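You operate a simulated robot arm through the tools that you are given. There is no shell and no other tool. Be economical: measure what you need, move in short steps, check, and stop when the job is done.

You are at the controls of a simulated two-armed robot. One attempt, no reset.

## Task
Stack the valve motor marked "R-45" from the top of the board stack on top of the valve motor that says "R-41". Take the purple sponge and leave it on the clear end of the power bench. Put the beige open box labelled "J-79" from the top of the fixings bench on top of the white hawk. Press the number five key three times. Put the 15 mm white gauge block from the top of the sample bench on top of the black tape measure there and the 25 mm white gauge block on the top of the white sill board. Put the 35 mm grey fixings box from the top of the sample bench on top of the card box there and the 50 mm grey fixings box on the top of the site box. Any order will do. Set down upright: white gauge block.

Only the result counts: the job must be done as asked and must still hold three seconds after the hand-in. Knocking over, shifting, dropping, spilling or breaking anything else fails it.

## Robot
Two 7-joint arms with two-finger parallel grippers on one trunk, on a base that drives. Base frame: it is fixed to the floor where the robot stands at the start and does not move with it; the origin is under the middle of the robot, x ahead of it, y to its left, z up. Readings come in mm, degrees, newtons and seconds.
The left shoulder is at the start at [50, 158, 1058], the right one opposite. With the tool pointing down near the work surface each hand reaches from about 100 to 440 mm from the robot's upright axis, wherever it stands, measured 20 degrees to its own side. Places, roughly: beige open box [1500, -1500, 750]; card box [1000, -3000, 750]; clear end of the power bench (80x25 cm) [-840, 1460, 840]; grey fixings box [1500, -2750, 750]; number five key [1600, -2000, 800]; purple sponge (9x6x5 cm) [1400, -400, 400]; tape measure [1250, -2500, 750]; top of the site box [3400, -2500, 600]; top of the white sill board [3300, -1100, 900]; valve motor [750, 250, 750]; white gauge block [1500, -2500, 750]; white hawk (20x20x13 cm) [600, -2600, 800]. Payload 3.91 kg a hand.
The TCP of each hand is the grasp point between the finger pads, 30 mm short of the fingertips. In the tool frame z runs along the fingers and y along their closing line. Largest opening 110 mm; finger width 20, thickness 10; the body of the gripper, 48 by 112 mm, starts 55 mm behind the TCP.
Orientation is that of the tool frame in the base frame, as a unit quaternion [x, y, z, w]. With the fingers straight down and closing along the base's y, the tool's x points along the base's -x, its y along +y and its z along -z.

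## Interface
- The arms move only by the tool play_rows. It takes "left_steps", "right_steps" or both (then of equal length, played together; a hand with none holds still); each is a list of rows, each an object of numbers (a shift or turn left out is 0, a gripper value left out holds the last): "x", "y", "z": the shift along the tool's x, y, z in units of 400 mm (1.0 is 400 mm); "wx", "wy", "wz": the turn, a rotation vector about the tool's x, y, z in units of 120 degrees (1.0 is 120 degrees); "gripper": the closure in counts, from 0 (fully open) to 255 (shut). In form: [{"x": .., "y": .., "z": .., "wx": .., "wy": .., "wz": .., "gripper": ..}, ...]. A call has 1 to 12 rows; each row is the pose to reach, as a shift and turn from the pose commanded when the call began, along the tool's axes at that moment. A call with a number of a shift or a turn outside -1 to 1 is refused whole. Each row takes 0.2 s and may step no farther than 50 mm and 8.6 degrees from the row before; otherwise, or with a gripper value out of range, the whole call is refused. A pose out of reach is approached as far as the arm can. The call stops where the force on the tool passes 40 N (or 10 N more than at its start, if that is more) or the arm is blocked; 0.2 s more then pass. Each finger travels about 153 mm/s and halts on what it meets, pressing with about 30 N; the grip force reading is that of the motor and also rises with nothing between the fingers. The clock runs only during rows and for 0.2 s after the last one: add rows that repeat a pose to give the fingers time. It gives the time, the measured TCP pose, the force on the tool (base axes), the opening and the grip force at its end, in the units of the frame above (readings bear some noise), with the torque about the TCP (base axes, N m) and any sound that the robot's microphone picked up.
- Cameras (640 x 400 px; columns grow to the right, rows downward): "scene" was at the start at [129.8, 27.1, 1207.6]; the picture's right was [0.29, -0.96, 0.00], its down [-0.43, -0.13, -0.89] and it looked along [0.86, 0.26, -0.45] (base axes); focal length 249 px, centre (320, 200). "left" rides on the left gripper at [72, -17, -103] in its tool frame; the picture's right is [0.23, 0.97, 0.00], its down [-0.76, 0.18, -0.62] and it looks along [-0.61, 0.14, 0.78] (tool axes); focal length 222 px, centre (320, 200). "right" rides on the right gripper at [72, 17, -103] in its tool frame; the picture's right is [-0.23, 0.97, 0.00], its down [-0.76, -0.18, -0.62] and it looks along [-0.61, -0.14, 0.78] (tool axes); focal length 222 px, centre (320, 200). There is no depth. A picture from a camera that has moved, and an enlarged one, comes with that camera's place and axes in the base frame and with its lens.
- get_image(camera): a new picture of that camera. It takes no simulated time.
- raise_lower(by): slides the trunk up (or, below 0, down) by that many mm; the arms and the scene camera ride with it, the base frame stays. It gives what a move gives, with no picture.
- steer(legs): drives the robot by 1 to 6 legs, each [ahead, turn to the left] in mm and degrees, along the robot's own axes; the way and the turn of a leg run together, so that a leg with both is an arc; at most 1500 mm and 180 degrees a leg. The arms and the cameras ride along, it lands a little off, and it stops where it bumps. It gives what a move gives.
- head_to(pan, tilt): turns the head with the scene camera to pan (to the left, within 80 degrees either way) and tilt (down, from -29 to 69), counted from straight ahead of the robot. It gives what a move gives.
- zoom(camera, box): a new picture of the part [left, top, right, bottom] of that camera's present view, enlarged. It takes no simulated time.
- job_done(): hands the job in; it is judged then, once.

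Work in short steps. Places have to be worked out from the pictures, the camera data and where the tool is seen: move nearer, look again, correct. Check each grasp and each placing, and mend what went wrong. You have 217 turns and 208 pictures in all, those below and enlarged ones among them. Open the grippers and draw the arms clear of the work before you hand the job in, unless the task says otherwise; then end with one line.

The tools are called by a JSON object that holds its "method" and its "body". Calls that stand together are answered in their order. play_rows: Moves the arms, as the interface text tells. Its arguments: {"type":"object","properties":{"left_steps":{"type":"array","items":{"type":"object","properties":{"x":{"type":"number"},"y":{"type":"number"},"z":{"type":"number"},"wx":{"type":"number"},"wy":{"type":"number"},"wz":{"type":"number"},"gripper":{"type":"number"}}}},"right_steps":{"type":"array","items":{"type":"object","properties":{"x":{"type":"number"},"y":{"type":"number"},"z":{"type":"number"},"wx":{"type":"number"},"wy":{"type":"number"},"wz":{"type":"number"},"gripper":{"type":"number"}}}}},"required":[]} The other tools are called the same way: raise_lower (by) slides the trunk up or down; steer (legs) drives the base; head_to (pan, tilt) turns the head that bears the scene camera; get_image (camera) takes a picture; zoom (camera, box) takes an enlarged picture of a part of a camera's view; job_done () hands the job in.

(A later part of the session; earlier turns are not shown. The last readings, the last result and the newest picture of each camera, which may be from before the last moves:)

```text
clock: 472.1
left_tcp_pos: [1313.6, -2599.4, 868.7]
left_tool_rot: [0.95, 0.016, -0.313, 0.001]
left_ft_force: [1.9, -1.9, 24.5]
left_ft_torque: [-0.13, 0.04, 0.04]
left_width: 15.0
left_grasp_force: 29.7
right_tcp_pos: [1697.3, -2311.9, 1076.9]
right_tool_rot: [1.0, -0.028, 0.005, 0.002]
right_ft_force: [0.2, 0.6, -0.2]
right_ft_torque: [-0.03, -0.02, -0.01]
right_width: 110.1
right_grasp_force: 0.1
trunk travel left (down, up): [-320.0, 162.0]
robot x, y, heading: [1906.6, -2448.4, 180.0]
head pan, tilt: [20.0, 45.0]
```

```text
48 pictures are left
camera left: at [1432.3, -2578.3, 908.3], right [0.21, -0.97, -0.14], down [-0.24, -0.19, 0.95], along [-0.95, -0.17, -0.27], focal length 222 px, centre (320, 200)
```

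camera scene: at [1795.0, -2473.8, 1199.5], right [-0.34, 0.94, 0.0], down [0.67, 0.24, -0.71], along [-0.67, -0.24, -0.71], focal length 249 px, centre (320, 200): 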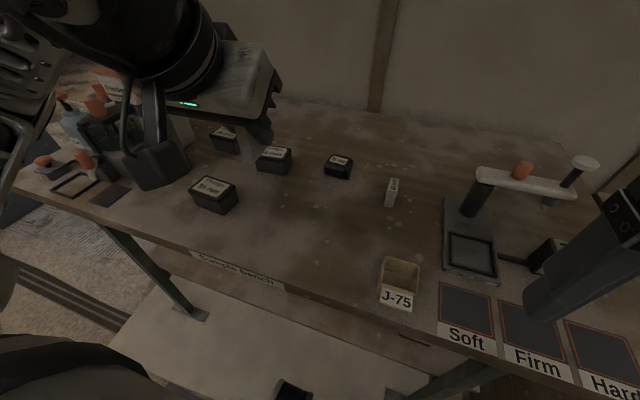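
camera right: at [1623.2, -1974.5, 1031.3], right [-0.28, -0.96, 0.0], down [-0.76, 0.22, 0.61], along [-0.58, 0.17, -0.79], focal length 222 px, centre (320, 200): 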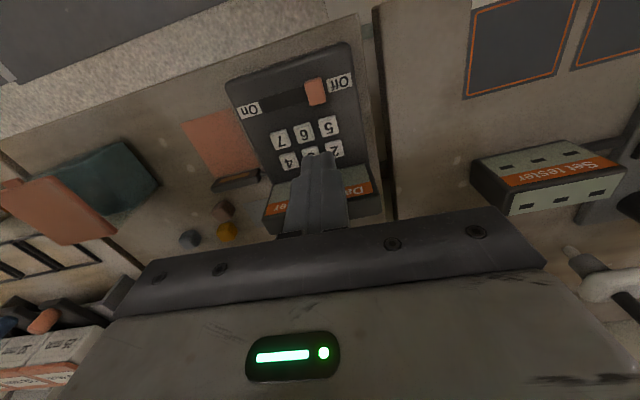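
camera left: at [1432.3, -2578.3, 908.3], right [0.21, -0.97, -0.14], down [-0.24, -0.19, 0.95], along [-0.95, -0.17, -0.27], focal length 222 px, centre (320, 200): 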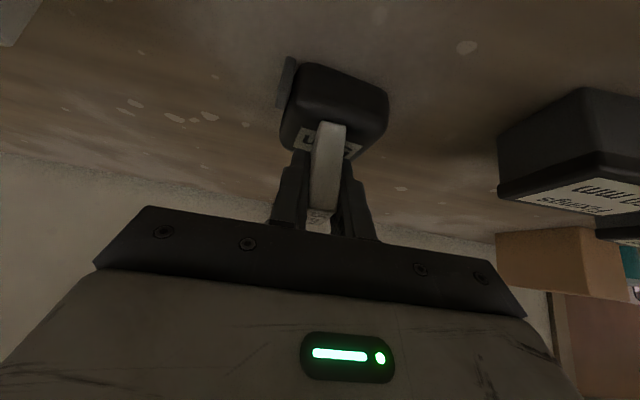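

Contact, but the block sits about 13 mm toward the tape's front edge (top centre really at x≈1298). I'll lift, shift back 13 mm and set down again.

{"method": "play_rows", "body": {"left_steps": [{"x": -0.0177, "z": -0.0243}, {"x": -0.0177, "z": -0.0243}, {"x": -0.0437, "z": -0.0053}, {"x": -0.0437, "z": -0.0053}, {"x": -0.0364, "z": 0.0047}, {"x": -0.0335, "z": 0.0087}, {"x": -0.0306, "z": 0.0127}, {"x": -0.0277, "z": 0.0167}, {"x": -0.0262, "z": 0.0187}]}}

{"method": "get_image", "body": {"camera": "left"}}

```text
clock: 474.1
left_tcp_pos: [1300.7, -2600.0, 869.0]
left_tool_rot: [0.949, 0.015, -0.314, 0.001]
left_ft_force: [1.5, -1.9, 14.5]
left_ft_torque: [-0.07, -0.03, 0.01]
left_width: 14.0
left_grasp_force: 30.0
right_tcp_pos: [1697.4, -2311.6, 1077.2]
right_tool_rot: [1.0, -0.028, 0.005, 0.002]
right_ft_force: [-0.5, -0.3, 0.5]
right_ft_torque: [0.0, 0.02, 0.01]
right_width: 110.0
right_grasp_force: 0.1
trunk travel left (down, up): [-320.0, 162.0]
robot x, y, heading: [1905.7, -2447.3, 179.8]
head pan, tilt: [20.0, 45.0]
```

```text
47 pictures are left
camera left: at [1419.2, -2579.0, 908.5], right [0.21, -0.97, -0.14], down [-0.24, -0.19, 0.95], along [-0.95, -0.17, -0.27], focal length 222 px, centre (320, 200)
```

left: 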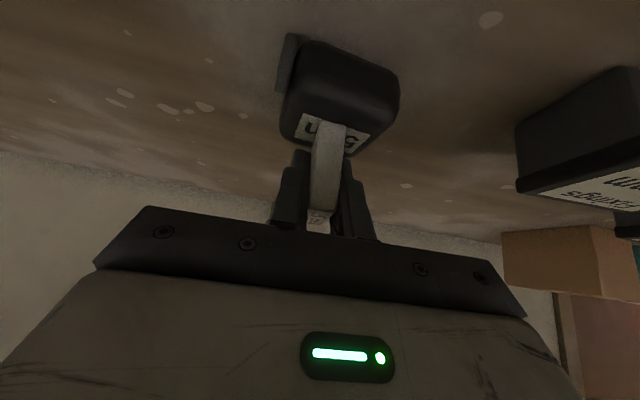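

Now well back on the top face, contact 14 N. Releasing gently and retreating.

{"method": "play_rows", "body": {"left_steps": [{"x": -0.002, "z": -0.003}, {"x": -0.002, "z": -0.003, "gripper": 212}, {"x": -0.002, "z": -0.003, "gripper": 195}, {"x": -0.002, "z": -0.003, "gripper": 170}, {"x": -0.002, "z": -0.003, "gripper": 150}, {"x": -0.02, "z": -0.04}, {"x": -0.04, "z": -0.12}, {"x": -0.04, "z": -0.22}, {"x": -0.03, "z": -0.34}, {"x": 0.0, "z": -0.46}, {"x": 0.04, "z": -0.57}]}}

{"method": "zoom", "body": {"camera": "scene", "box": [260, 100, 420, 210]}}

```text
clock: 476.5
left_tcp_pos: [1448.6, -2595.2, 1040.6]
left_tool_rot: [0.951, 0.014, -0.309, 0.002]
left_ft_force: [-0.1, -0.5, 0.3]
left_ft_torque: [-0.01, -0.05, 0.01]
left_width: 45.3
left_grasp_force: 0.2
right_tcp_pos: [1696.3, -2312.2, 1076.4]
right_tool_rot: [1.0, -0.027, 0.005, 0.001]
right_ft_force: [-0.5, 1.3, 1.0]
right_ft_torque: [0.01, 0.02, -0.04]
right_width: 110.0
right_grasp_force: 0.2
trunk travel left (down, up): [-320.0, 162.0]
robot x, y, heading: [1909.2, -2447.3, 179.8]
head pan, tilt: [20.0, 45.0]
```

```text
3.64 times, centred on (340, 155) of scene
camera zoom: at [1795.3, -2473.8, 1199.5], right [-0.34, 0.94, 0.0], down [0.67, 0.24, -0.71], along [-0.67, -0.24, -0.71], focal length 905 px, centre (247, 364)
```

zoom: 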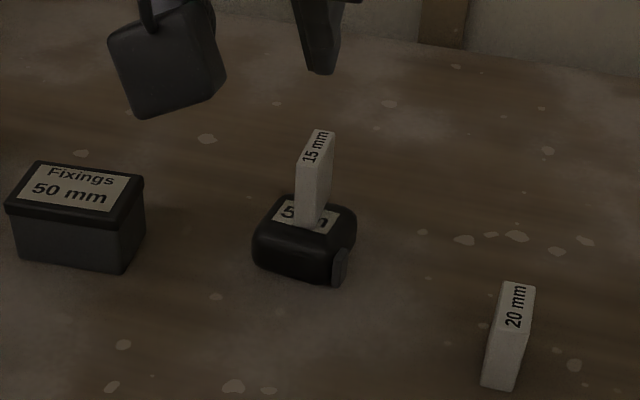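

The 15 mm block stands on the tape measure. Next the 50 mm fixings box at about (1330,-2772): repositioning 160 mm along the bench.

{"method": "steer", "body": {"legs": [[-180, 0], [0, 90], [165, 0], [0, -90], [195, 0]]}}

{"method": "play_rows", "body": {"left_steps": [{"gripper": 0}, {"gripper": 0}, {"gripper": 0}]}}

{"method": "get_image", "body": {"camera": "left"}}

```text
clock: 487.8
left_tcp_pos: [1431.0, -2751.2, 1040.1]
left_tool_rot: [0.951, 0.009, -0.31, 0.0]
left_ft_force: [0.2, -0.2, -0.1]
left_ft_torque: [0.0, 0.02, 0.0]
left_width: 45.0
left_grasp_force: 0.0
right_tcp_pos: [1682.5, -2473.0, 1076.3]
right_tool_rot: [0.999, -0.034, 0.005, 0.0]
right_ft_force: [-0.5, -0.7, 0.5]
right_ft_torque: [0.01, -0.01, 0.01]
right_width: 110.4
right_grasp_force: 0.0
trunk travel left (down, up): [-320.0, 162.0]
robot x, y, heading: [1892.6, -2609.1, 179.0]
head pan, tilt: [20.0, 45.0]
```

```text
clock: 488.6
left_tcp_pos: [1430.8, -2752.3, 1039.7]
left_tool_rot: [0.951, 0.008, -0.31, 0.0]
left_ft_force: [-0.2, 0.1, 1.0]
left_ft_torque: [0.0, 0.0, 0.01]
left_width: 110.0
left_grasp_force: 0.0
right_tcp_pos: [1681.8, -2471.3, 1076.4]
right_tool_rot: [0.999, -0.034, 0.005, 0.0]
right_ft_force: [0.8, -0.6, -0.5]
right_ft_torque: [-0.05, -0.01, 0.01]
right_width: 109.9
right_grasp_force: 0.1
trunk travel left (down, up): [-320.0, 162.0]
robot x, y, heading: [1895.6, -2611.4, 178.9]
head pan, tilt: [20.0, 45.0]
```

```text
45 pictures are left
camera left: at [1550.0, -2733.2, 1079.8], right [0.2, -0.97, -0.14], down [-0.25, -0.19, 0.95], along [-0.95, -0.16, -0.28], focal length 222 px, centre (320, 200)
```

left: 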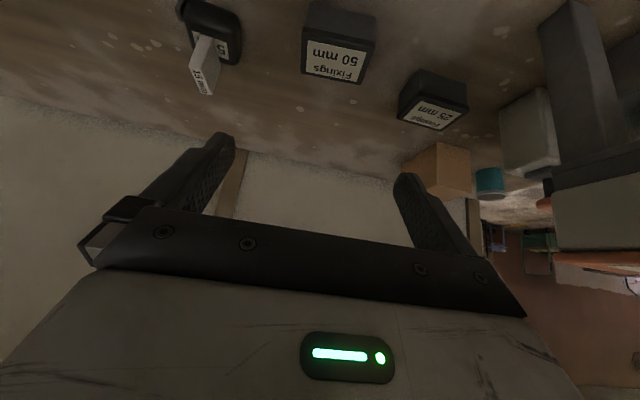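

The box top centre is at about (1341,-2762), about 90 mm wide. Moving to pre-grasp with the gripper fully open.

{"method": "play_rows", "body": {"left_steps": [{"x": 0.04, "y": 0.008, "z": 0.1}, {"x": 0.08, "y": 0.016, "z": 0.2}, {"x": 0.1185, "y": 0.0247, "z": 0.294}, {"x": 0.1185, "y": 0.0247, "z": 0.294}]}}

{"method": "get_image", "body": {"camera": "left"}}

```text
clock: 489.6
left_tcp_pos: [1398.4, -2760.0, 917.1]
left_tool_rot: [0.951, 0.009, -0.31, 0.0]
left_ft_force: [-0.3, 0.0, -0.5]
left_ft_torque: [0.03, -0.01, -0.02]
left_width: 110.1
left_grasp_force: 0.0
right_tcp_pos: [1682.2, -2472.6, 1076.3]
right_tool_rot: [0.999, -0.034, 0.006, 0.001]
right_ft_force: [0.2, -0.5, -0.4]
right_ft_torque: [0.01, 0.01, -0.01]
right_width: 110.0
right_grasp_force: 0.1
trunk travel left (down, up): [-320.0, 162.0]
robot x, y, heading: [1895.5, -2610.2, 178.9]
head pan, tilt: [20.0, 45.0]
```

```text
44 pictures are left
camera left: at [1518.5, -2742.0, 957.0], right [0.2, -0.97, -0.14], down [-0.25, -0.19, 0.95], along [-0.95, -0.16, -0.28], focal length 222 px, centre (320, 200)
```

left: 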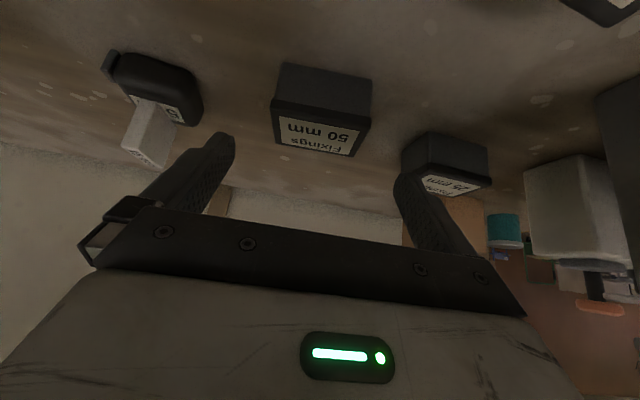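

Centred within 1 mm. Approaching 98 mm along the tool axis and closing.

{"method": "play_rows", "body": {"left_steps": [{"z": 0.08}, {"z": 0.16}, {"x": 0.002, "z": 0.243}, {"x": 0.002, "z": 0.243}, {"x": 0.002, "z": 0.243, "gripper": 60}, {"x": 0.002, "z": 0.243, "gripper": 255}, {"x": 0.002, "z": 0.243, "gripper": 255}]}}

{"method": "get_image", "body": {"camera": "left"}}

```text
clock: 491.2
left_tcp_pos: [1347.5, -2757.0, 848.2]
left_tool_rot: [0.948, 0.007, -0.319, 0.003]
left_ft_force: [2.3, -8.3, 19.1]
left_ft_torque: [-0.36, 0.07, 0.15]
left_width: 79.7
left_grasp_force: 29.8
right_tcp_pos: [1692.3, -2467.0, 1077.9]
right_tool_rot: [0.999, -0.034, 0.0, 0.005]
right_ft_force: [0.3, 0.1, 0.4]
right_ft_torque: [0.01, 0.01, -0.02]
right_width: 110.1
right_grasp_force: 0.1
trunk travel left (down, up): [-320.0, 162.0]
robot x, y, heading: [1897.2, -2607.8, 179.0]
head pan, tilt: [20.0, 45.0]
```

```text
43 pictures are left
camera left: at [1467.5, -2737.8, 886.4], right [0.2, -0.97, -0.14], down [-0.23, -0.18, 0.96], along [-0.95, -0.16, -0.26], focal length 222 px, centre (320, 200)
```

left: 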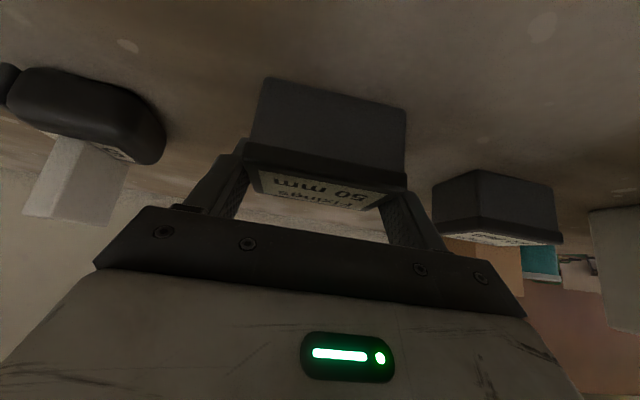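

Gripped at 79.7 mm but with a residual 19 N. I'll look from the head camera before lifting.

{"method": "get_image", "body": {"camera": "scene"}}

```text
42 pictures are left
camera scene: at [1789.1, -2627.7, 1200.7], right [-0.33, 0.95, 0.0], down [0.66, 0.22, -0.72], along [-0.68, -0.24, -0.7], focal length 249 px, centre (320, 200)
```

scene: 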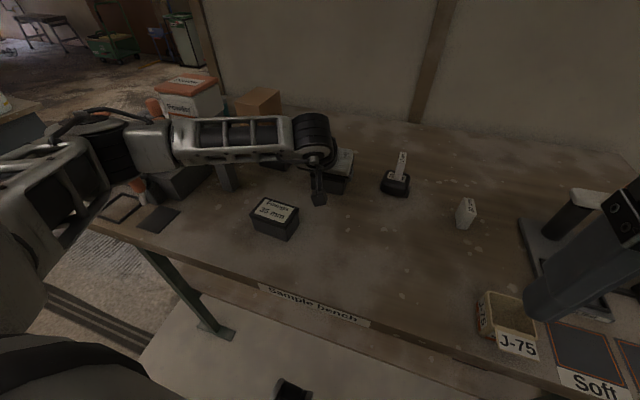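

The forearm is close over the pump device; lifting straight up now.

{"method": "play_rows", "body": {"left_steps": [{"x": -0.03, "z": -0.04}, {"x": -0.06, "z": -0.08}, {"x": -0.1, "z": -0.14}, {"x": -0.15, "z": -0.2}, {"x": -0.2, "z": -0.27}, {"x": -0.24, "z": -0.33}]}}

{"method": "get_image", "body": {"camera": "scene"}}

```text
clock: 492.6
left_tcp_pos: [1344.2, -2762.5, 1002.0]
left_tool_rot: [0.951, 0.008, -0.31, 0.001]
left_ft_force: [0.4, -0.6, -3.3]
left_ft_torque: [-0.01, -0.03, -0.01]
left_width: 79.8
left_grasp_force: 30.0
right_tcp_pos: [1682.2, -2472.4, 1077.2]
right_tool_rot: [0.999, -0.034, 0.006, 0.001]
right_ft_force: [-0.6, -1.2, -0.8]
right_ft_torque: [0.03, -0.01, -0.01]
right_width: 110.2
right_grasp_force: 0.1
trunk travel left (down, up): [-320.0, 162.0]
robot x, y, heading: [1889.3, -2609.1, 178.9]
head pan, tilt: [20.0, 45.0]
```

```text
41 pictures are left
camera scene: at [1779.3, -2634.7, 1199.4], right [-0.33, 0.95, 0.0], down [0.67, 0.23, -0.71], along [-0.67, -0.23, -0.71], focal length 249 px, centre (320, 200)
```

scene: 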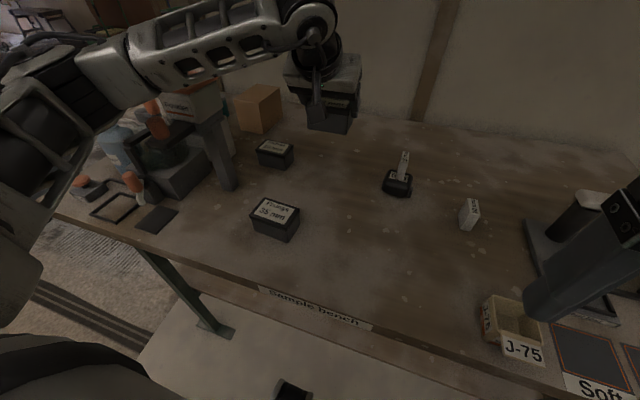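

The 50 mm box is held and nothing has fallen. Backing straight out and turning toward the site box.

{"method": "steer", "body": {"legs": [[-420, 0], [0, 90], [0, 85]]}}

{"method": "head_to", "body": {"pan": 10, "tilt": 30}}

{"method": "get_image", "body": {"camera": "scene"}}

```text
clock: 502.7
left_tcp_pos: [2874.6, -2504.5, 1001.5]
left_tool_rot: [0.028, 0.95, -0.012, 0.309]
left_ft_force: [-0.5, -0.4, -2.0]
left_ft_torque: [-0.01, 0.01, -0.02]
left_width: 79.7
left_grasp_force: 29.8
right_tcp_pos: [2515.9, -2768.7, 1076.4]
right_tool_rot: [0.072, 0.997, 0.001, -0.006]
right_ft_force: [0.0, -1.0, 0.0]
right_ft_torque: [-0.01, -0.02, -0.02]
right_width: 109.9
right_grasp_force: 0.0
trunk travel left (down, up): [-320.0, 162.0]
robot x, y, heading: [2312.8, -2614.9, -5.5]
head pan, tilt: [20.0, 45.0]
```

```text
clock: 503.5
left_tcp_pos: [2874.8, -2505.3, 1001.0]
left_tool_rot: [0.027, 0.951, -0.011, 0.309]
left_ft_force: [0.0, 0.6, -2.3]
left_ft_torque: [0.02, 0.04, 0.03]
left_width: 79.7
left_grasp_force: 30.1
right_tcp_pos: [2515.4, -2769.7, 1077.1]
right_tool_rot: [0.073, 0.997, 0.001, -0.005]
right_ft_force: [0.7, -0.2, -0.4]
right_ft_torque: [0.0, -0.01, 0.02]
right_width: 110.2
right_grasp_force: 0.1
trunk travel left (down, up): [-320.0, 162.0]
robot x, y, heading: [2313.1, -2618.2, -5.5]
head pan, tilt: [10.0, 30.0]
```

```text
40 pictures are left
camera scene: at [2446.6, -2613.0, 1222.0], right [0.08, -1.0, 0.0], down [-0.5, -0.04, -0.87], along [0.86, 0.07, -0.5], focal length 249 px, centre (320, 200)
```

scene: 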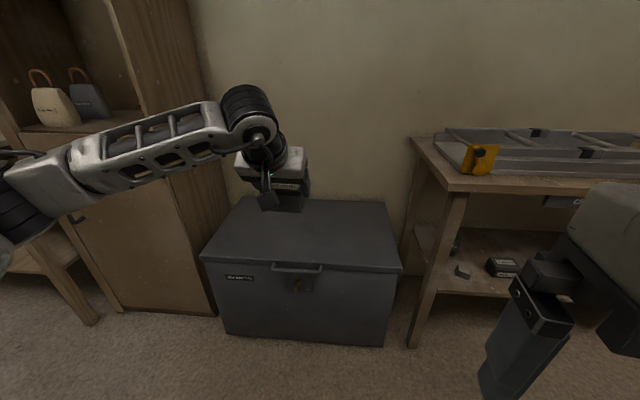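

The site box chest spans x≈3071–3500, y≈-2840 to -2150, top z≈600. I'll drive forward 355 mm and lower the trunk 290 mm.

{"method": "steer", "body": {"legs": [[355, 0]]}}

{"method": "raise_lower", "body": {"by": -290}}

{"method": "get_image", "body": {"camera": "scene"}}

```text
clock: 505.8
left_tcp_pos: [3229.5, -2537.5, 1000.5]
left_tool_rot: [0.027, 0.951, -0.012, 0.309]
left_ft_force: [-0.1, -0.6, -3.0]
left_ft_torque: [-0.01, 0.03, 0.02]
left_width: 80.0
left_grasp_force: 29.4
right_tcp_pos: [2870.3, -2803.4, 1076.8]
right_tool_rot: [0.071, 0.997, 0.001, -0.005]
right_ft_force: [0.5, -0.5, 0.9]
right_ft_torque: [-0.03, 0.02, 0.03]
right_width: 109.9
right_grasp_force: 0.1
trunk travel left (down, up): [-320.0, 162.0]
robot x, y, heading: [2670.2, -2649.2, -5.4]
head pan, tilt: [10.0, 30.0]
```

```text
clock: 508.7
left_tcp_pos: [3228.4, -2537.4, 711.4]
left_tool_rot: [0.026, 0.951, -0.012, 0.309]
left_ft_force: [-0.4, 0.0, -2.0]
left_ft_torque: [-0.03, 0.01, 0.03]
left_width: 80.0
left_grasp_force: 30.6
right_tcp_pos: [2868.5, -2801.2, 787.3]
right_tool_rot: [0.072, 0.997, 0.002, -0.006]
right_ft_force: [0.3, 0.2, 0.7]
right_ft_torque: [0.02, 0.02, 0.01]
right_width: 110.0
right_grasp_force: 0.0
trunk travel left (down, up): [-30.0, 452.0]
robot x, y, heading: [2668.9, -2649.6, -5.4]
head pan, tilt: [10.0, 30.0]
```

```text
39 pictures are left
camera scene: at [2800.4, -2645.7, 932.1], right [0.08, -1.0, 0.0], down [-0.5, -0.04, -0.87], along [0.86, 0.07, -0.5], focal length 249 px, centre (320, 200)
```

scene: 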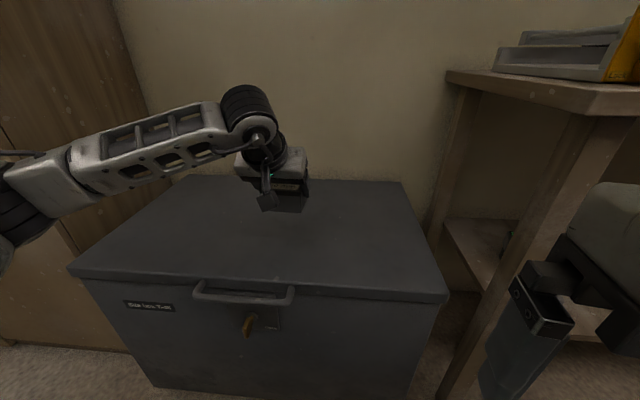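

Over the chest lid. Descending 36 mm then creeping to contact.

{"method": "play_rows", "body": {"left_steps": [{"x": 0.03, "z": 0.041}, {"x": 0.053, "z": 0.073}, {"x": 0.0575, "z": 0.079}, {"x": 0.062, "z": 0.085}, {"x": 0.0665, "z": 0.091}, {"x": 0.071, "z": 0.097}, {"x": 0.0755, "z": 0.103}, {"x": 0.08, "z": 0.109}, {"x": 0.0845, "z": 0.115}]}}

```text
clock: 510.7
left_tcp_pos: [3228.0, -2536.6, 653.2]
left_tool_rot: [0.027, 0.951, -0.011, 0.309]
left_ft_force: [0.2, -0.9, -3.2]
left_ft_torque: [0.01, 0.0, 0.02]
left_width: 80.0
left_grasp_force: 30.2
right_tcp_pos: [2870.7, -2801.8, 786.3]
right_tool_rot: [0.071, 0.997, 0.0, -0.005]
right_ft_force: [0.6, 0.2, 0.5]
right_ft_torque: [0.01, -0.02, -0.02]
right_width: 109.8
right_grasp_force: 0.0
trunk travel left (down, up): [-30.0, 452.0]
robot x, y, heading: [2669.0, -2649.8, -5.3]
head pan, tilt: [10.0, 30.0]
```

No contact yet at 653; continuing to creep.

{"method": "play_rows", "body": {"left_steps": [{"x": 0.0045, "z": 0.006}, {"x": 0.009, "z": 0.012}, {"x": 0.0135, "z": 0.018}, {"x": 0.018, "z": 0.024}, {"x": 0.0225, "z": 0.03}, {"x": 0.027, "z": 0.036}, {"x": 0.0315, "z": 0.042}, {"x": 0.036, "z": 0.048}]}}

{"method": "zoom", "body": {"camera": "scene", "box": [200, 120, 380, 240]}}

```text
clock: 512.5
left_tcp_pos: [3229.3, -2537.9, 630.2]
left_tool_rot: [0.026, 0.951, -0.011, 0.309]
left_ft_force: [-0.4, 0.4, -2.4]
left_ft_torque: [0.02, 0.0, -0.01]
left_width: 79.8
left_grasp_force: 30.0
right_tcp_pos: [2870.1, -2802.6, 786.5]
right_tool_rot: [0.071, 0.997, 0.001, -0.005]
right_ft_force: [-1.0, 0.4, 0.1]
right_ft_torque: [0.01, 0.0, -0.03]
right_width: 110.2
right_grasp_force: 0.1
trunk travel left (down, up): [-30.0, 452.0]
robot x, y, heading: [2666.9, -2649.0, -5.2]
head pan, tilt: [10.0, 30.0]
```

```text
3.33 times, centred on (290, 180) of scene
camera zoom: at [2800.4, -2645.7, 932.0], right [0.08, -1.0, 0.0], down [-0.5, -0.04, -0.87], along [0.86, 0.07, -0.5], focal length 830 px, centre (420, 267)
```

zoom: 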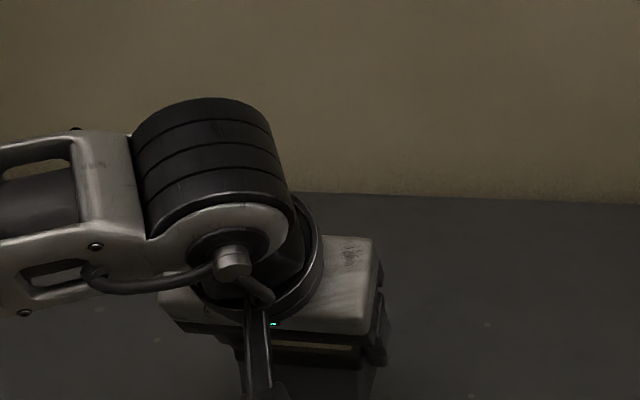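

Still free; continuing down 4 mm per row.

{"method": "play_rows", "body": {"left_steps": [{"x": 0.006, "z": 0.008}, {"x": 0.012, "z": 0.016}, {"x": 0.018, "z": 0.024}, {"x": 0.024, "z": 0.032}, {"x": 0.03, "z": 0.04}, {"x": 0.036, "z": 0.048}, {"x": 0.042, "z": 0.056}, {"x": 0.048, "z": 0.064}, {"x": 0.054, "z": 0.072}, {"x": 0.06, "z": 0.08}]}}

{"method": "get_image", "body": {"camera": "left"}}

```text
clock: 514.7
left_tcp_pos: [3229.5, -2537.4, 594.9]
left_tool_rot: [0.028, 0.949, -0.013, 0.314]
left_ft_force: [1.4, 1.7, 23.9]
left_ft_torque: [0.51, -0.25, -0.09]
left_width: 79.9
left_grasp_force: 29.8
right_tcp_pos: [2868.5, -2803.0, 786.6]
right_tool_rot: [0.072, 0.997, 0.002, -0.004]
right_ft_force: [0.7, -0.3, -1.2]
right_ft_torque: [0.02, -0.02, 0.02]
right_width: 110.0
right_grasp_force: 0.0
trunk travel left (down, up): [-30.0, 452.0]
robot x, y, heading: [2669.3, -2648.6, -5.2]
head pan, tilt: [10.0, 30.0]
```

```text
37 pictures are left
camera left: at [3107.9, -2547.5, 633.9], right [-0.13, 0.98, -0.14], down [0.25, 0.17, 0.95], along [0.96, 0.08, -0.27], focal length 222 px, centre (320, 200)
```

left: 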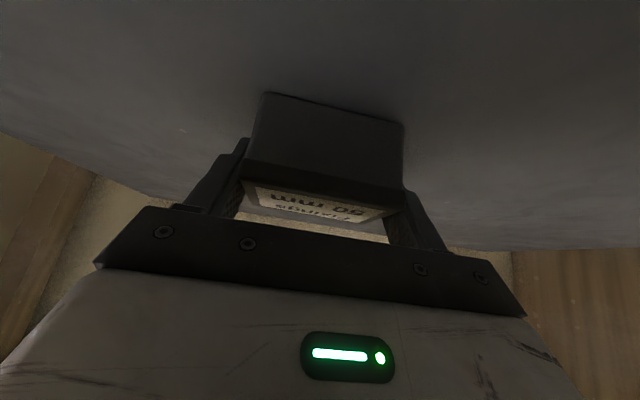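

Contact at 24 N. Releasing and lifting straight up, then raising the trunk.

{"method": "play_rows", "body": {"left_steps": [{"x": -0.003, "z": -0.004}, {"x": -0.003, "z": -0.004, "gripper": 50}, {"x": -0.003, "z": -0.004, "gripper": 20}, {"x": -0.003, "z": -0.004, "gripper": 0}, {"x": -0.02, "z": -0.04}, {"x": -0.05, "z": -0.1}, {"x": -0.08, "z": -0.2}, {"x": -0.11, "z": -0.3}, {"x": -0.14, "z": -0.4}, {"x": -0.16, "z": -0.5}]}}

{"method": "get_image", "body": {"camera": "scene"}}

{"method": "raise_lower", "body": {"by": 290}}

```text
clock: 516.9
left_tcp_pos: [3161.2, -2532.0, 790.0]
left_tool_rot: [0.027, 0.951, -0.011, 0.309]
left_ft_force: [0.0, -0.5, -0.2]
left_ft_torque: [0.03, 0.03, 0.0]
left_width: 109.9
left_grasp_force: 0.0
right_tcp_pos: [2869.6, -2802.1, 786.3]
right_tool_rot: [0.072, 0.997, 0.001, -0.004]
right_ft_force: [-0.5, 0.3, 0.5]
right_ft_torque: [0.01, -0.01, -0.03]
right_width: 110.1
right_grasp_force: 0.1
trunk travel left (down, up): [-30.0, 452.0]
robot x, y, heading: [2669.6, -2648.0, -5.2]
head pan, tilt: [10.0, 30.0]
```

```text
36 pictures are left
camera scene: at [2800.3, -2645.7, 932.0], right [0.08, -1.0, 0.0], down [-0.5, -0.04, -0.87], along [0.86, 0.07, -0.5], focal length 249 px, centre (320, 200)
```

scene: 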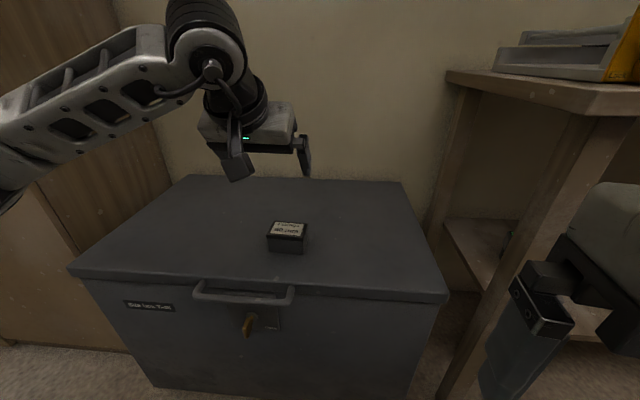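

```text
clock: 519.8
left_tcp_pos: [3162.6, -2532.7, 1080.7]
left_tool_rot: [0.027, 0.951, -0.011, 0.308]
left_ft_force: [0.1, -0.6, 0.4]
left_ft_torque: [-0.01, 0.0, 0.02]
left_width: 110.1
left_grasp_force: 0.1
right_tcp_pos: [2869.4, -2801.0, 1077.1]
right_tool_rot: [0.071, 0.997, 0.001, -0.004]
right_ft_force: [-0.3, 0.2, -0.8]
right_ft_torque: [0.0, -0.03, 0.0]
right_width: 109.9
right_grasp_force: 0.1
trunk travel left (down, up): [-320.0, 162.0]
robot x, y, heading: [2668.2, -2647.4, -5.3]
head pan, tilt: [10.0, 30.0]
```

The 50 mm box is on the site box. For the last one I'll use the right arm with a forward-pitched tool. Retracting the left arm and pitching the right tool 45° here in free space.

{"method": "steer", "body": {"legs": [[-350, 0]]}}

{"method": "play_rows", "body": {"left_steps": [{"x": 0.07, "z": -0.05}, {"x": 0.14, "z": -0.1}, {"x": 0.21, "z": -0.15}, {"x": 0.28, "z": -0.2}, {"x": 0.35, "z": -0.25}, {"x": 0.42, "z": -0.3}, {"x": 0.49, "z": -0.35}], "right_steps": [{"x": -0.06, "wy": -0.06}, {"x": -0.12, "wy": -0.12}, {"x": -0.18, "wy": -0.18}, {"x": -0.24, "wy": -0.24}, {"x": -0.3, "wy": -0.3}, {"x": -0.36, "wy": -0.36}, {"x": -0.4, "wy": -0.375}]}}

```text
clock: 522.1
left_tcp_pos: [2815.2, -2499.2, 1079.7]
left_tool_rot: [0.026, 0.95, -0.012, 0.31]
left_ft_force: [-0.7, 0.1, 0.5]
left_ft_torque: [0.01, 0.0, -0.05]
left_width: 109.9
left_grasp_force: 0.1
right_tcp_pos: [2522.5, -2770.4, 1077.3]
right_tool_rot: [0.072, 0.997, 0.003, -0.003]
right_ft_force: [-0.1, -0.2, 0.5]
right_ft_torque: [0.0, -0.04, 0.0]
right_width: 109.8
right_grasp_force: 0.0
trunk travel left (down, up): [-320.0, 162.0]
robot x, y, heading: [2322.5, -2621.7, -5.0]
head pan, tilt: [10.0, 30.0]
```

```text
clock: 523.7
left_tcp_pos: [2587.2, -2499.9, 1106.3]
left_tool_rot: [0.026, 0.951, -0.011, 0.309]
left_ft_force: [0.2, 0.3, 0.3]
left_ft_torque: [0.02, 0.0, 0.03]
left_width: 109.7
left_grasp_force: 0.1
left hand out of reach, approached as far as the arm can: row 6, 7
right_tcp_pos: [2680.8, -2793.6, 1074.0]
right_tool_rot: [0.067, 0.923, -0.026, 0.378]
right_ft_force: [0.4, -0.2, -0.4]
right_ft_torque: [-0.01, 0.02, 0.02]
right_width: 110.2
right_grasp_force: 0.1
trunk travel left (down, up): [-320.0, 162.0]
robot x, y, heading: [2321.7, -2615.4, -5.2]
head pan, tilt: [10.0, 30.0]
```

The right pitched posture works. I'll test its extension here: fwd ≈620 at z≈940.

{"method": "play_rows", "body": {"right_steps": [{"x": -0.033, "z": 0.112}, {"x": -0.066, "z": 0.225}, {"x": -0.1, "z": 0.337}, {"x": -0.133, "z": 0.45}, {"x": -0.166, "z": 0.5625}, {"x": -0.2, "z": 0.675}, {"x": -0.2, "z": 0.675}]}}

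{"method": "head_to", "body": {"pan": -20, "tilt": 35}}

{"method": "get_image", "body": {"camera": "scene"}}

```text
clock: 525.3
left_tcp_pos: [2586.7, -2500.1, 1104.5]
left_tool_rot: [0.027, 0.95, -0.011, 0.31]
left_ft_force: [-0.8, -0.8, -0.7]
left_ft_torque: [0.0, 0.0, -0.01]
left_width: 110.0
left_grasp_force: 0.0
right_tcp_pos: [2924.7, -2827.2, 937.9]
right_tool_rot: [0.066, 0.923, -0.026, 0.378]
right_ft_force: [-0.8, 0.4, -0.7]
right_ft_torque: [0.01, 0.01, -0.02]
right_width: 110.3
right_grasp_force: 0.1
trunk travel left (down, up): [-320.0, 162.0]
robot x, y, heading: [2323.4, -2619.5, -5.3]
head pan, tilt: [10.0, 30.0]
```

```text
clock: 526.2
left_tcp_pos: [2588.6, -2502.0, 1105.7]
left_tool_rot: [0.026, 0.951, -0.01, 0.309]
left_ft_force: [1.0, -0.5, -0.8]
left_ft_torque: [0.04, -0.05, 0.01]
left_width: 109.9
left_grasp_force: 0.1
right_tcp_pos: [2924.3, -2827.0, 939.1]
right_tool_rot: [0.066, 0.923, -0.026, 0.378]
right_ft_force: [0.9, 0.3, 1.1]
right_ft_torque: [0.0, -0.01, 0.03]
right_width: 109.9
right_grasp_force: 0.1
trunk travel left (down, up): [-320.0, 162.0]
robot x, y, heading: [2327.4, -2617.4, -5.0]
head pan, tilt: [-20.0, 35.0]
```

```text
35 pictures are left
camera scene: at [2443.1, -2658.8, 1214.3], right [-0.43, -0.9, 0.0], down [-0.52, 0.24, -0.82], along [0.74, -0.35, -0.57], focal length 249 px, centre (320, 200)
```

scene: 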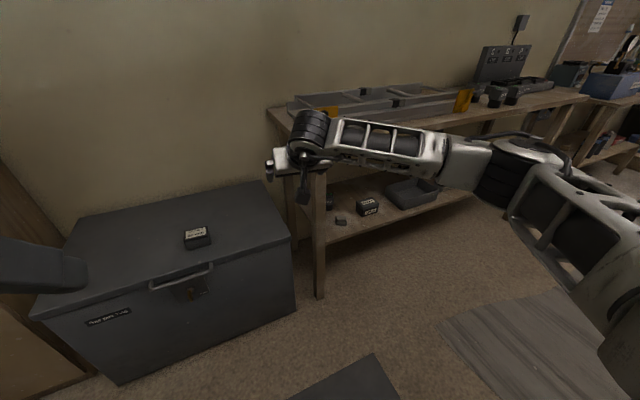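

Extension works (fwd 616, right 155). Retracting and driving to the 35 mm box.

{"method": "play_rows", "body": {"right_steps": [{"x": 0.033, "z": -0.112}, {"x": 0.066, "z": -0.225}, {"x": 0.1, "z": -0.337}, {"x": 0.133, "z": -0.45}, {"x": 0.166, "z": -0.5625}, {"x": 0.2, "z": -0.675}]}}

{"method": "steer", "body": {"legs": [[0, -129.5], [520, 0], [0, -45.5], [40, 0]]}}

{"method": "get_image", "body": {"camera": "right"}}

{"method": "head_to", "body": {"pan": 0, "tilt": 40}}

{"method": "get_image", "body": {"camera": "scene"}}

```text
clock: 527.6
left_tcp_pos: [2588.6, -2499.7, 1104.5]
left_tool_rot: [0.026, 0.951, -0.011, 0.308]
left_ft_force: [0.0, -0.4, -0.3]
left_ft_torque: [0.01, 0.02, 0.02]
left_width: 109.8
left_grasp_force: 0.1
right_tcp_pos: [2680.4, -2794.5, 1074.8]
right_tool_rot: [0.067, 0.923, -0.027, 0.377]
right_ft_force: [0.3, 0.2, -0.2]
right_ft_torque: [0.02, 0.02, 0.01]
right_width: 110.0
right_grasp_force: 0.0
trunk travel left (down, up): [-320.0, 162.0]
robot x, y, heading: [2324.9, -2616.8, -5.3]
head pan, tilt: [-20.0, 35.0]
```

```text
clock: 538.6
left_tcp_pos: [1663.4, -3125.8, 1104.6]
left_tool_rot: [0.951, 0.018, -0.308, 0.004]
left_ft_force: [0.3, -0.1, 0.5]
left_ft_torque: [-0.02, 0.01, -0.01]
left_width: 110.1
left_grasp_force: 0.1
right_tcp_pos: [1543.2, -2844.7, 1074.6]
right_tool_rot: [0.926, -0.023, -0.378, -0.008]
right_ft_force: [-0.2, 0.8, -0.2]
right_ft_torque: [-0.03, 0.01, -0.02]
right_width: 110.0
right_grasp_force: 0.0
trunk travel left (down, up): [-320.0, 162.0]
robot x, y, heading: [1915.1, -2990.8, -180.1]
head pan, tilt: [-20.0, 35.0]
```

```text
34 pictures are left
camera right: at [1665.7, -2867.2, 1098.7], right [-0.21, -0.96, 0.16], down [-0.1, 0.19, 0.98], along [-0.97, 0.19, -0.13], focal length 222 px, centre (320, 200)
```

right: 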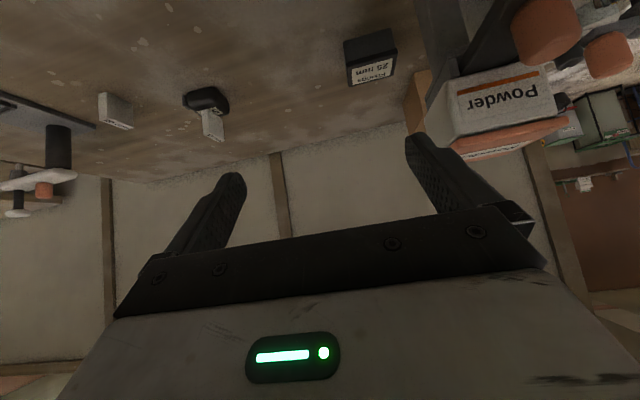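

```text
clock: 539.4
left_tcp_pos: [1662.8, -3127.4, 1105.6]
left_tool_rot: [0.951, 0.018, -0.309, 0.004]
left_ft_force: [-0.1, -1.5, -0.6]
left_ft_torque: [-0.01, 0.0, 0.0]
left_width: 109.9
left_grasp_force: 0.0
right_tcp_pos: [1543.4, -2845.4, 1075.5]
right_tool_rot: [0.925, -0.023, -0.379, -0.007]
right_ft_force: [0.2, 0.8, -0.7]
right_ft_torque: [0.0, 0.0, 0.02]
right_width: 109.9
right_grasp_force: 0.1
trunk travel left (down, up): [-320.0, 162.0]
robot x, y, heading: [1917.3, -2988.0, -179.8]
head pan, tilt: [0.0, 40.0]
```

```text
33 pictures are left
camera scene: at [1795.1, -2985.0, 1206.7], right [0.0, 1.0, 0.0], down [0.64, 0.0, -0.77], along [-0.77, 0.0, -0.64], focal length 249 px, centre (320, 200)
```

scene: 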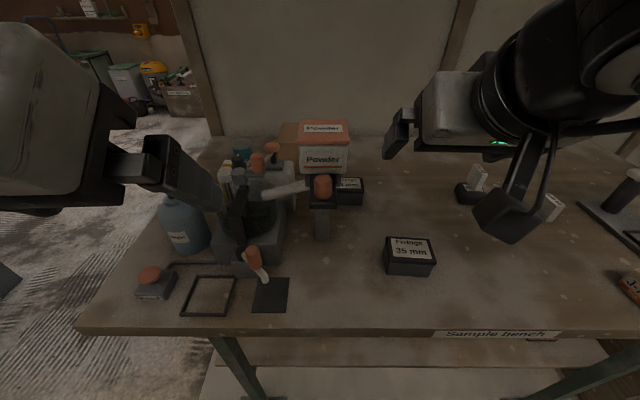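

The 35 mm box lid is at about (1497,-2825). Moving the right hand to pre-grasp.

{"method": "play_rows", "body": {"right_steps": [{"x": 0.08, "y": -0.012, "z": 0.06}, {"x": 0.16, "y": -0.024, "z": 0.12}, {"x": 0.24, "y": -0.036, "z": 0.18}, {"x": 0.319, "y": -0.047, "z": 0.2415}, {"x": 0.319, "y": -0.047, "z": 0.2415}]}}

{"method": "get_image", "body": {"camera": "right"}}

```text
clock: 540.6
left_tcp_pos: [1662.8, -3126.8, 1104.6]
left_tool_rot: [0.951, 0.017, -0.309, 0.004]
left_ft_force: [-0.4, -0.3, -0.1]
left_ft_torque: [0.0, 0.0, -0.02]
left_width: 110.0
left_grasp_force: 0.1
right_tcp_pos: [1534.9, -2842.1, 913.1]
right_tool_rot: [0.926, -0.023, -0.378, -0.009]
right_ft_force: [0.2, 0.2, -0.1]
right_ft_torque: [0.04, 0.0, -0.01]
right_width: 110.2
right_grasp_force: 0.1
right hand out of reach, approached as far as the arm can: row 2, 3, 4, 5
trunk travel left (down, up): [-320.0, 162.0]
robot x, y, heading: [1914.3, -2984.6, -180.0]
head pan, tilt: [0.0, 40.0]
```

```text
32 pictures are left
camera right: at [1656.8, -2865.2, 936.4], right [-0.21, -0.96, 0.16], down [-0.1, 0.19, 0.98], along [-0.97, 0.19, -0.13], focal length 222 px, centre (320, 200)
```

right: 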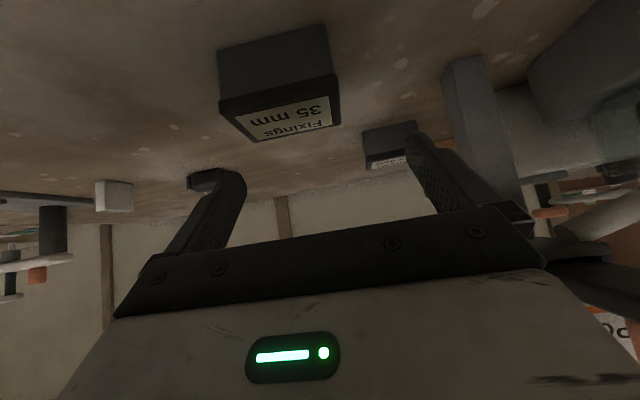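

The box centre is about (1518,-2826). Correcting 16 mm laterally, descending and closing.

{"method": "play_rows", "body": {"right_steps": [{"x": -0.02, "y": -0.039, "z": 0.02}, {"x": 0.03, "y": -0.039, "z": 0.08}, {"x": 0.0857, "y": -0.039, "z": 0.15}, {"x": 0.0857, "y": -0.039, "z": 0.15}]}}

{"method": "get_image", "body": {"camera": "right"}}

```text
clock: 541.6
left_tcp_pos: [1663.4, -3126.7, 1105.3]
left_tool_rot: [0.951, 0.017, -0.308, 0.003]
left_ft_force: [-0.3, -0.8, 0.6]
left_ft_torque: [0.0, 0.01, 0.01]
left_width: 109.9
left_grasp_force: 0.1
right_tcp_pos: [1517.3, -2826.0, 845.1]
right_tool_rot: [0.925, -0.023, -0.379, -0.008]
right_ft_force: [0.5, -0.1, -0.7]
right_ft_torque: [-0.01, 0.01, -0.03]
right_width: 110.0
right_grasp_force: 0.0
trunk travel left (down, up): [-320.0, 162.0]
robot x, y, heading: [1922.3, -2988.4, -179.7]
head pan, tilt: [0.0, 40.0]
```

```text
31 pictures are left
camera right: at [1639.6, -2848.2, 869.6], right [-0.21, -0.96, 0.16], down [-0.1, 0.19, 0.98], along [-0.97, 0.19, -0.13], focal length 222 px, centre (320, 200)
```

right: 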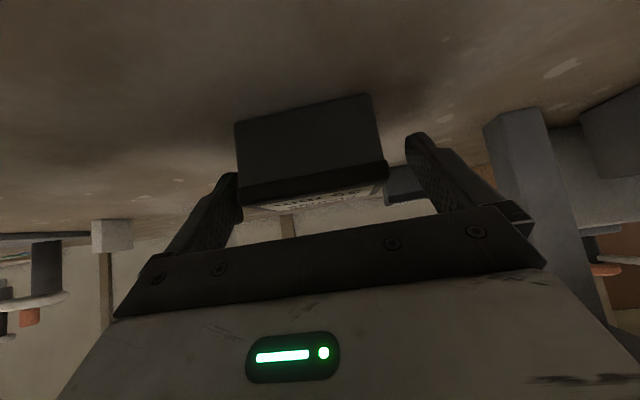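

The box is between the fingers. Closing the gripper.

{"method": "play_rows", "body": {"right_steps": [{"y": -0.008, "gripper": 30}, {"y": -0.008, "gripper": 60}, {"y": -0.008, "gripper": 255}, {"y": -0.008, "gripper": 255}, {"y": -0.008, "gripper": 255}]}}

{"method": "get_image", "body": {"camera": "scene"}}

```text
clock: 542.8
left_tcp_pos: [1663.1, -3127.4, 1105.8]
left_tool_rot: [0.951, 0.018, -0.31, 0.003]
left_ft_force: [0.6, 0.3, -0.1]
left_ft_torque: [-0.04, -0.03, -0.03]
left_width: 109.7
left_grasp_force: 0.0
right_tcp_pos: [1516.6, -2821.5, 846.0]
right_tool_rot: [0.925, -0.024, -0.378, -0.008]
right_ft_force: [-0.3, -0.3, 1.0]
right_ft_torque: [0.17, 0.13, 0.03]
right_width: 79.7
right_grasp_force: 29.9
trunk travel left (down, up): [-320.0, 162.0]
robot x, y, heading: [1916.9, -2985.3, -180.2]
head pan, tilt: [0.0, 40.0]
```

```text
30 pictures are left
camera scene: at [1795.1, -2985.1, 1206.7], right [0.0, 1.0, 0.0], down [0.64, 0.0, -0.77], along [-0.77, 0.0, -0.64], focal length 249 px, centre (320, 200)
```

scene: 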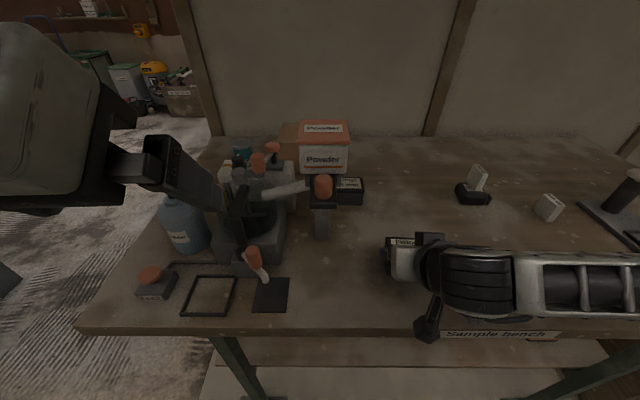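

Gripped. Lifting 200 mm, backing out and driving around to the end of the bench.

{"method": "play_rows", "body": {"right_steps": [{"x": -0.03, "z": -0.03}, {"x": -0.1, "z": -0.1}, {"x": -0.18, "z": -0.18}, {"x": -0.26, "z": -0.26}, {"x": -0.35, "z": -0.355}, {"x": -0.35, "z": -0.355}]}}

{"method": "steer", "body": {"legs": [[-310, 0], [0, 90], [1010, 0], [0, -90], [1270, 0]]}}

{"method": "head_to", "body": {"pan": -70, "tilt": 30}}

{"method": "get_image", "body": {"camera": "scene"}}

```text
refused: row 5 steps farther than a row can; nothing moved
```

```text
clock: 563.3
left_tcp_pos: [732.5, -4138.7, 1104.9]
left_tool_rot: [0.951, 0.019, -0.309, 0.004]
left_ft_force: [0.1, 0.8, -0.4]
left_ft_torque: [-0.01, 0.0, 0.02]
left_width: 109.8
left_grasp_force: 0.1
right_tcp_pos: [586.1, -3834.6, 846.7]
right_tool_rot: [0.926, -0.025, -0.378, -0.009]
right_ft_force: [0.8, -0.3, 0.2]
right_ft_torque: [0.02, -0.05, 0.0]
right_width: 79.7
right_grasp_force: 29.8
trunk travel left (down, up): [-320.0, 162.0]
robot x, y, heading: [986.3, -3995.3, -180.0]
head pan, tilt: [0.0, 40.0]
```

```text
clock: 564.7
left_tcp_pos: [733.2, -4139.7, 1105.6]
left_tool_rot: [0.951, 0.017, -0.309, 0.003]
left_ft_force: [0.6, -0.7, -0.4]
left_ft_torque: [-0.03, -0.02, -0.01]
left_width: 110.0
left_grasp_force: 0.1
right_tcp_pos: [587.2, -3834.7, 846.3]
right_tool_rot: [0.926, -0.024, -0.377, -0.008]
right_ft_force: [-0.1, -0.4, 0.2]
right_ft_torque: [0.01, -0.03, 0.04]
right_width: 79.8
right_grasp_force: 30.1
trunk travel left (down, up): [-320.0, 162.0]
robot x, y, heading: [990.9, -3998.9, -179.9]
head pan, tilt: [-70.0, 30.0]
```

```text
29 pictures are left
camera scene: at [918.0, -3912.3, 1222.0], right [0.94, 0.34, 0.0], down [0.17, -0.47, -0.87], along [-0.3, 0.81, -0.5], focal length 249 px, centre (320, 200)
```

scene: 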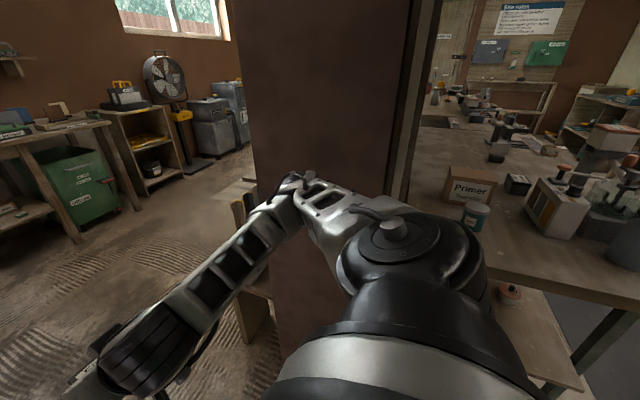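

The lift was refused again by step size, but the box slid off cleanly and is still held. The card box ("Primer") top centre is at about (1130,-3020), near edge y≈-3065. Raising the hand now, then turning to face it.

{"method": "play_rows", "body": {"right_steps": [{"x": -0.07, "z": -0.07}, {"x": -0.14, "z": -0.14}, {"x": -0.21, "z": -0.21}, {"x": -0.28, "z": -0.28}]}}

{"method": "steer", "body": {"legs": [[0, -90], [290, 0]]}}

{"method": "head_to", "body": {"pan": -20, "tilt": 30}}

{"method": "get_image", "body": {"camera": "scene"}}

```text
clock: 565.7
left_tcp_pos: [732.6, -4140.3, 1105.3]
left_tool_rot: [0.951, 0.017, -0.309, 0.003]
left_ft_force: [0.2, 0.2, -0.1]
left_ft_torque: [0.03, -0.05, -0.01]
left_width: 110.0
left_grasp_force: 0.0
right_tcp_pos: [586.4, -3835.1, 1004.8]
right_tool_rot: [0.926, -0.023, -0.378, -0.009]
right_ft_force: [0.0, -0.5, -2.8]
right_ft_torque: [0.01, -0.05, 0.01]
right_width: 80.1
right_grasp_force: 30.1
trunk travel left (down, up): [-320.0, 162.0]
robot x, y, heading: [987.7, -3994.1, -179.9]
head pan, tilt: [-70.0, 30.0]
```

```text
clock: 571.7
left_tcp_pos: [844.5, -3462.9, 1108.1]
left_tool_rot: [0.686, -0.657, -0.224, -0.218]
left_ft_force: [-0.4, 0.7, 0.7]
left_ft_torque: [0.02, 0.0, 0.01]
left_width: 110.2
left_grasp_force: 0.0
right_tcp_pos: [1151.3, -3314.4, 1006.5]
right_tool_rot: [-0.639, 0.669, 0.264, 0.272]
right_ft_force: [-0.6, -0.8, -1.3]
right_ft_torque: [-0.07, 0.0, 0.0]
right_width: 79.9
right_grasp_force: 30.3
trunk travel left (down, up): [-320.0, 162.0]
robot x, y, heading: [989.5, -3712.4, 90.4]
head pan, tilt: [-70.0, 30.0]
stopped in leg 2: the robot was blocked; the commanded pose is now the measured one
```

```text
clock: 572.8
left_tcp_pos: [844.4, -3462.8, 1107.8]
left_tool_rot: [0.686, -0.656, -0.225, -0.219]
left_ft_force: [0.7, 0.4, 0.7]
left_ft_torque: [-0.02, 0.0, 0.0]
left_width: 110.0
left_grasp_force: 0.1
right_tcp_pos: [1150.7, -3314.5, 1006.6]
right_tool_rot: [-0.637, 0.67, 0.265, 0.274]
right_ft_force: [-0.1, -0.1, -2.3]
right_ft_torque: [-0.03, 0.02, 0.0]
right_width: 79.7
right_grasp_force: 29.8
trunk travel left (down, up): [-320.0, 162.0]
robot x, y, heading: [987.3, -3711.3, 90.4]
head pan, tilt: [-20.0, 30.0]
```

```text
28 pictures are left
camera scene: at [1021.9, -3593.3, 1223.0], right [0.94, -0.34, 0.0], down [-0.17, -0.46, -0.87], along [0.29, 0.82, -0.49], focal length 249 px, centre (320, 200)
```

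scene: 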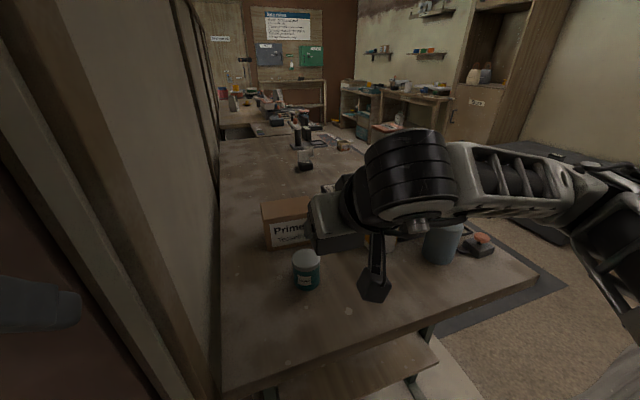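

The base stopped at y=-3712; the left fingertips look to be against the pillar. I'll back off 40 mm, tuck the left hand closer with the tool pointing down, and check.

{"method": "steer", "body": {"legs": [[-40, 0]]}}

{"method": "play_rows", "body": {"left_steps": [{"x": 0.036, "z": -0.03, "wy": 0.05}, {"x": 0.072, "z": -0.06, "wy": 0.1}, {"x": 0.108, "z": -0.09, "wy": 0.15}, {"x": 0.144, "z": -0.12, "wy": 0.2}, {"x": 0.18, "z": -0.15, "wy": 0.25}, {"x": 0.18, "z": -0.15, "wy": 0.29}]}}

{"method": "steer", "body": {"legs": [[85, 0]]}}

```text
clock: 573.7
left_tcp_pos: [844.1, -3497.9, 1105.9]
left_tool_rot: [0.686, -0.658, -0.221, -0.216]
left_ft_force: [-0.3, 0.1, 0.7]
left_ft_torque: [0.03, 0.01, -0.04]
left_width: 110.1
left_grasp_force: 0.0
right_tcp_pos: [1149.9, -3348.7, 1005.2]
right_tool_rot: [-0.639, 0.67, 0.262, 0.272]
right_ft_force: [-0.1, -0.2, -2.7]
right_ft_torque: [-0.04, 0.02, -0.02]
right_width: 79.4
right_grasp_force: 30.5
trunk travel left (down, up): [-320.0, 162.0]
robot x, y, heading: [984.3, -3745.7, 90.3]
head pan, tilt: [-20.0, 30.0]
```

```text
clock: 575.1
left_tcp_pos: [849.3, -3594.5, 1113.6]
left_tool_rot: [0.722, -0.692, -0.008, -0.012]
left_ft_force: [-0.5, 0.2, -0.5]
left_ft_torque: [0.0, 0.01, 0.01]
left_width: 110.3
left_grasp_force: 0.1
right_tcp_pos: [1150.0, -3351.7, 1007.9]
right_tool_rot: [-0.639, 0.669, 0.263, 0.273]
right_ft_force: [-0.2, -0.7, -1.6]
right_ft_torque: [-0.04, -0.01, 0.01]
right_width: 80.0
right_grasp_force: 29.8
trunk travel left (down, up): [-320.0, 162.0]
robot x, y, heading: [987.0, -3748.2, 90.4]
head pan, tilt: [-20.0, 30.0]
```

```text
clock: 575.8
left_tcp_pos: [848.1, -3593.2, 1113.8]
left_tool_rot: [0.723, -0.691, -0.008, -0.013]
left_ft_force: [1.4, -0.1, -0.2]
left_ft_torque: [-0.02, 0.03, 0.01]
left_width: 110.0
left_grasp_force: 0.0
right_tcp_pos: [1151.1, -3352.3, 1006.5]
right_tool_rot: [-0.639, 0.669, 0.263, 0.273]
right_ft_force: [0.4, -0.4, -3.4]
right_ft_torque: [-0.05, -0.01, 0.02]
right_width: 79.5
right_grasp_force: 30.2
trunk travel left (down, up): [-320.0, 162.0]
robot x, y, heading: [986.9, -3747.5, 90.7]
head pan, tilt: [-20.0, 30.0]
stopped in leg 1: the robot was blocked; the commanded pose is now the measured one
```

Still blocked, immediately. Looking to the left and down to see what's touching.

{"method": "head_to", "body": {"pan": 35, "tilt": 40}}

{"method": "get_image", "body": {"camera": "scene"}}

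```text
clock: 577.1
left_tcp_pos: [847.9, -3591.9, 1114.1]
left_tool_rot: [0.723, -0.69, -0.007, -0.013]
left_ft_force: [0.5, 0.5, 0.6]
left_ft_torque: [-0.04, 0.02, 0.04]
left_width: 110.0
left_grasp_force: 0.1
right_tcp_pos: [1150.9, -3351.4, 1007.3]
right_tool_rot: [-0.638, 0.669, 0.264, 0.274]
right_ft_force: [1.6, 0.2, -3.1]
right_ft_torque: [-0.05, -0.01, -0.01]
right_width: 79.9
right_grasp_force: 29.2
trunk travel left (down, up): [-320.0, 162.0]
robot x, y, heading: [988.3, -3744.6, 90.4]
head pan, tilt: [35.0, 40.0]
```

```text
27 pictures are left
camera scene: at [962.5, -3632.7, 1212.3], right [0.94, 0.34, 0.0], down [0.2, -0.56, -0.8], along [-0.27, 0.76, -0.59], focal length 249 px, centre (320, 200)
```

scene: 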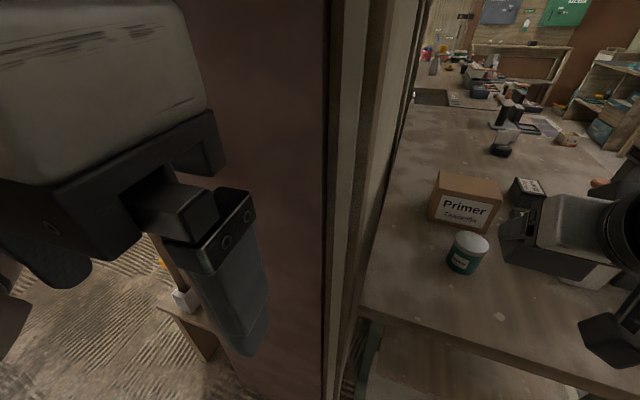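

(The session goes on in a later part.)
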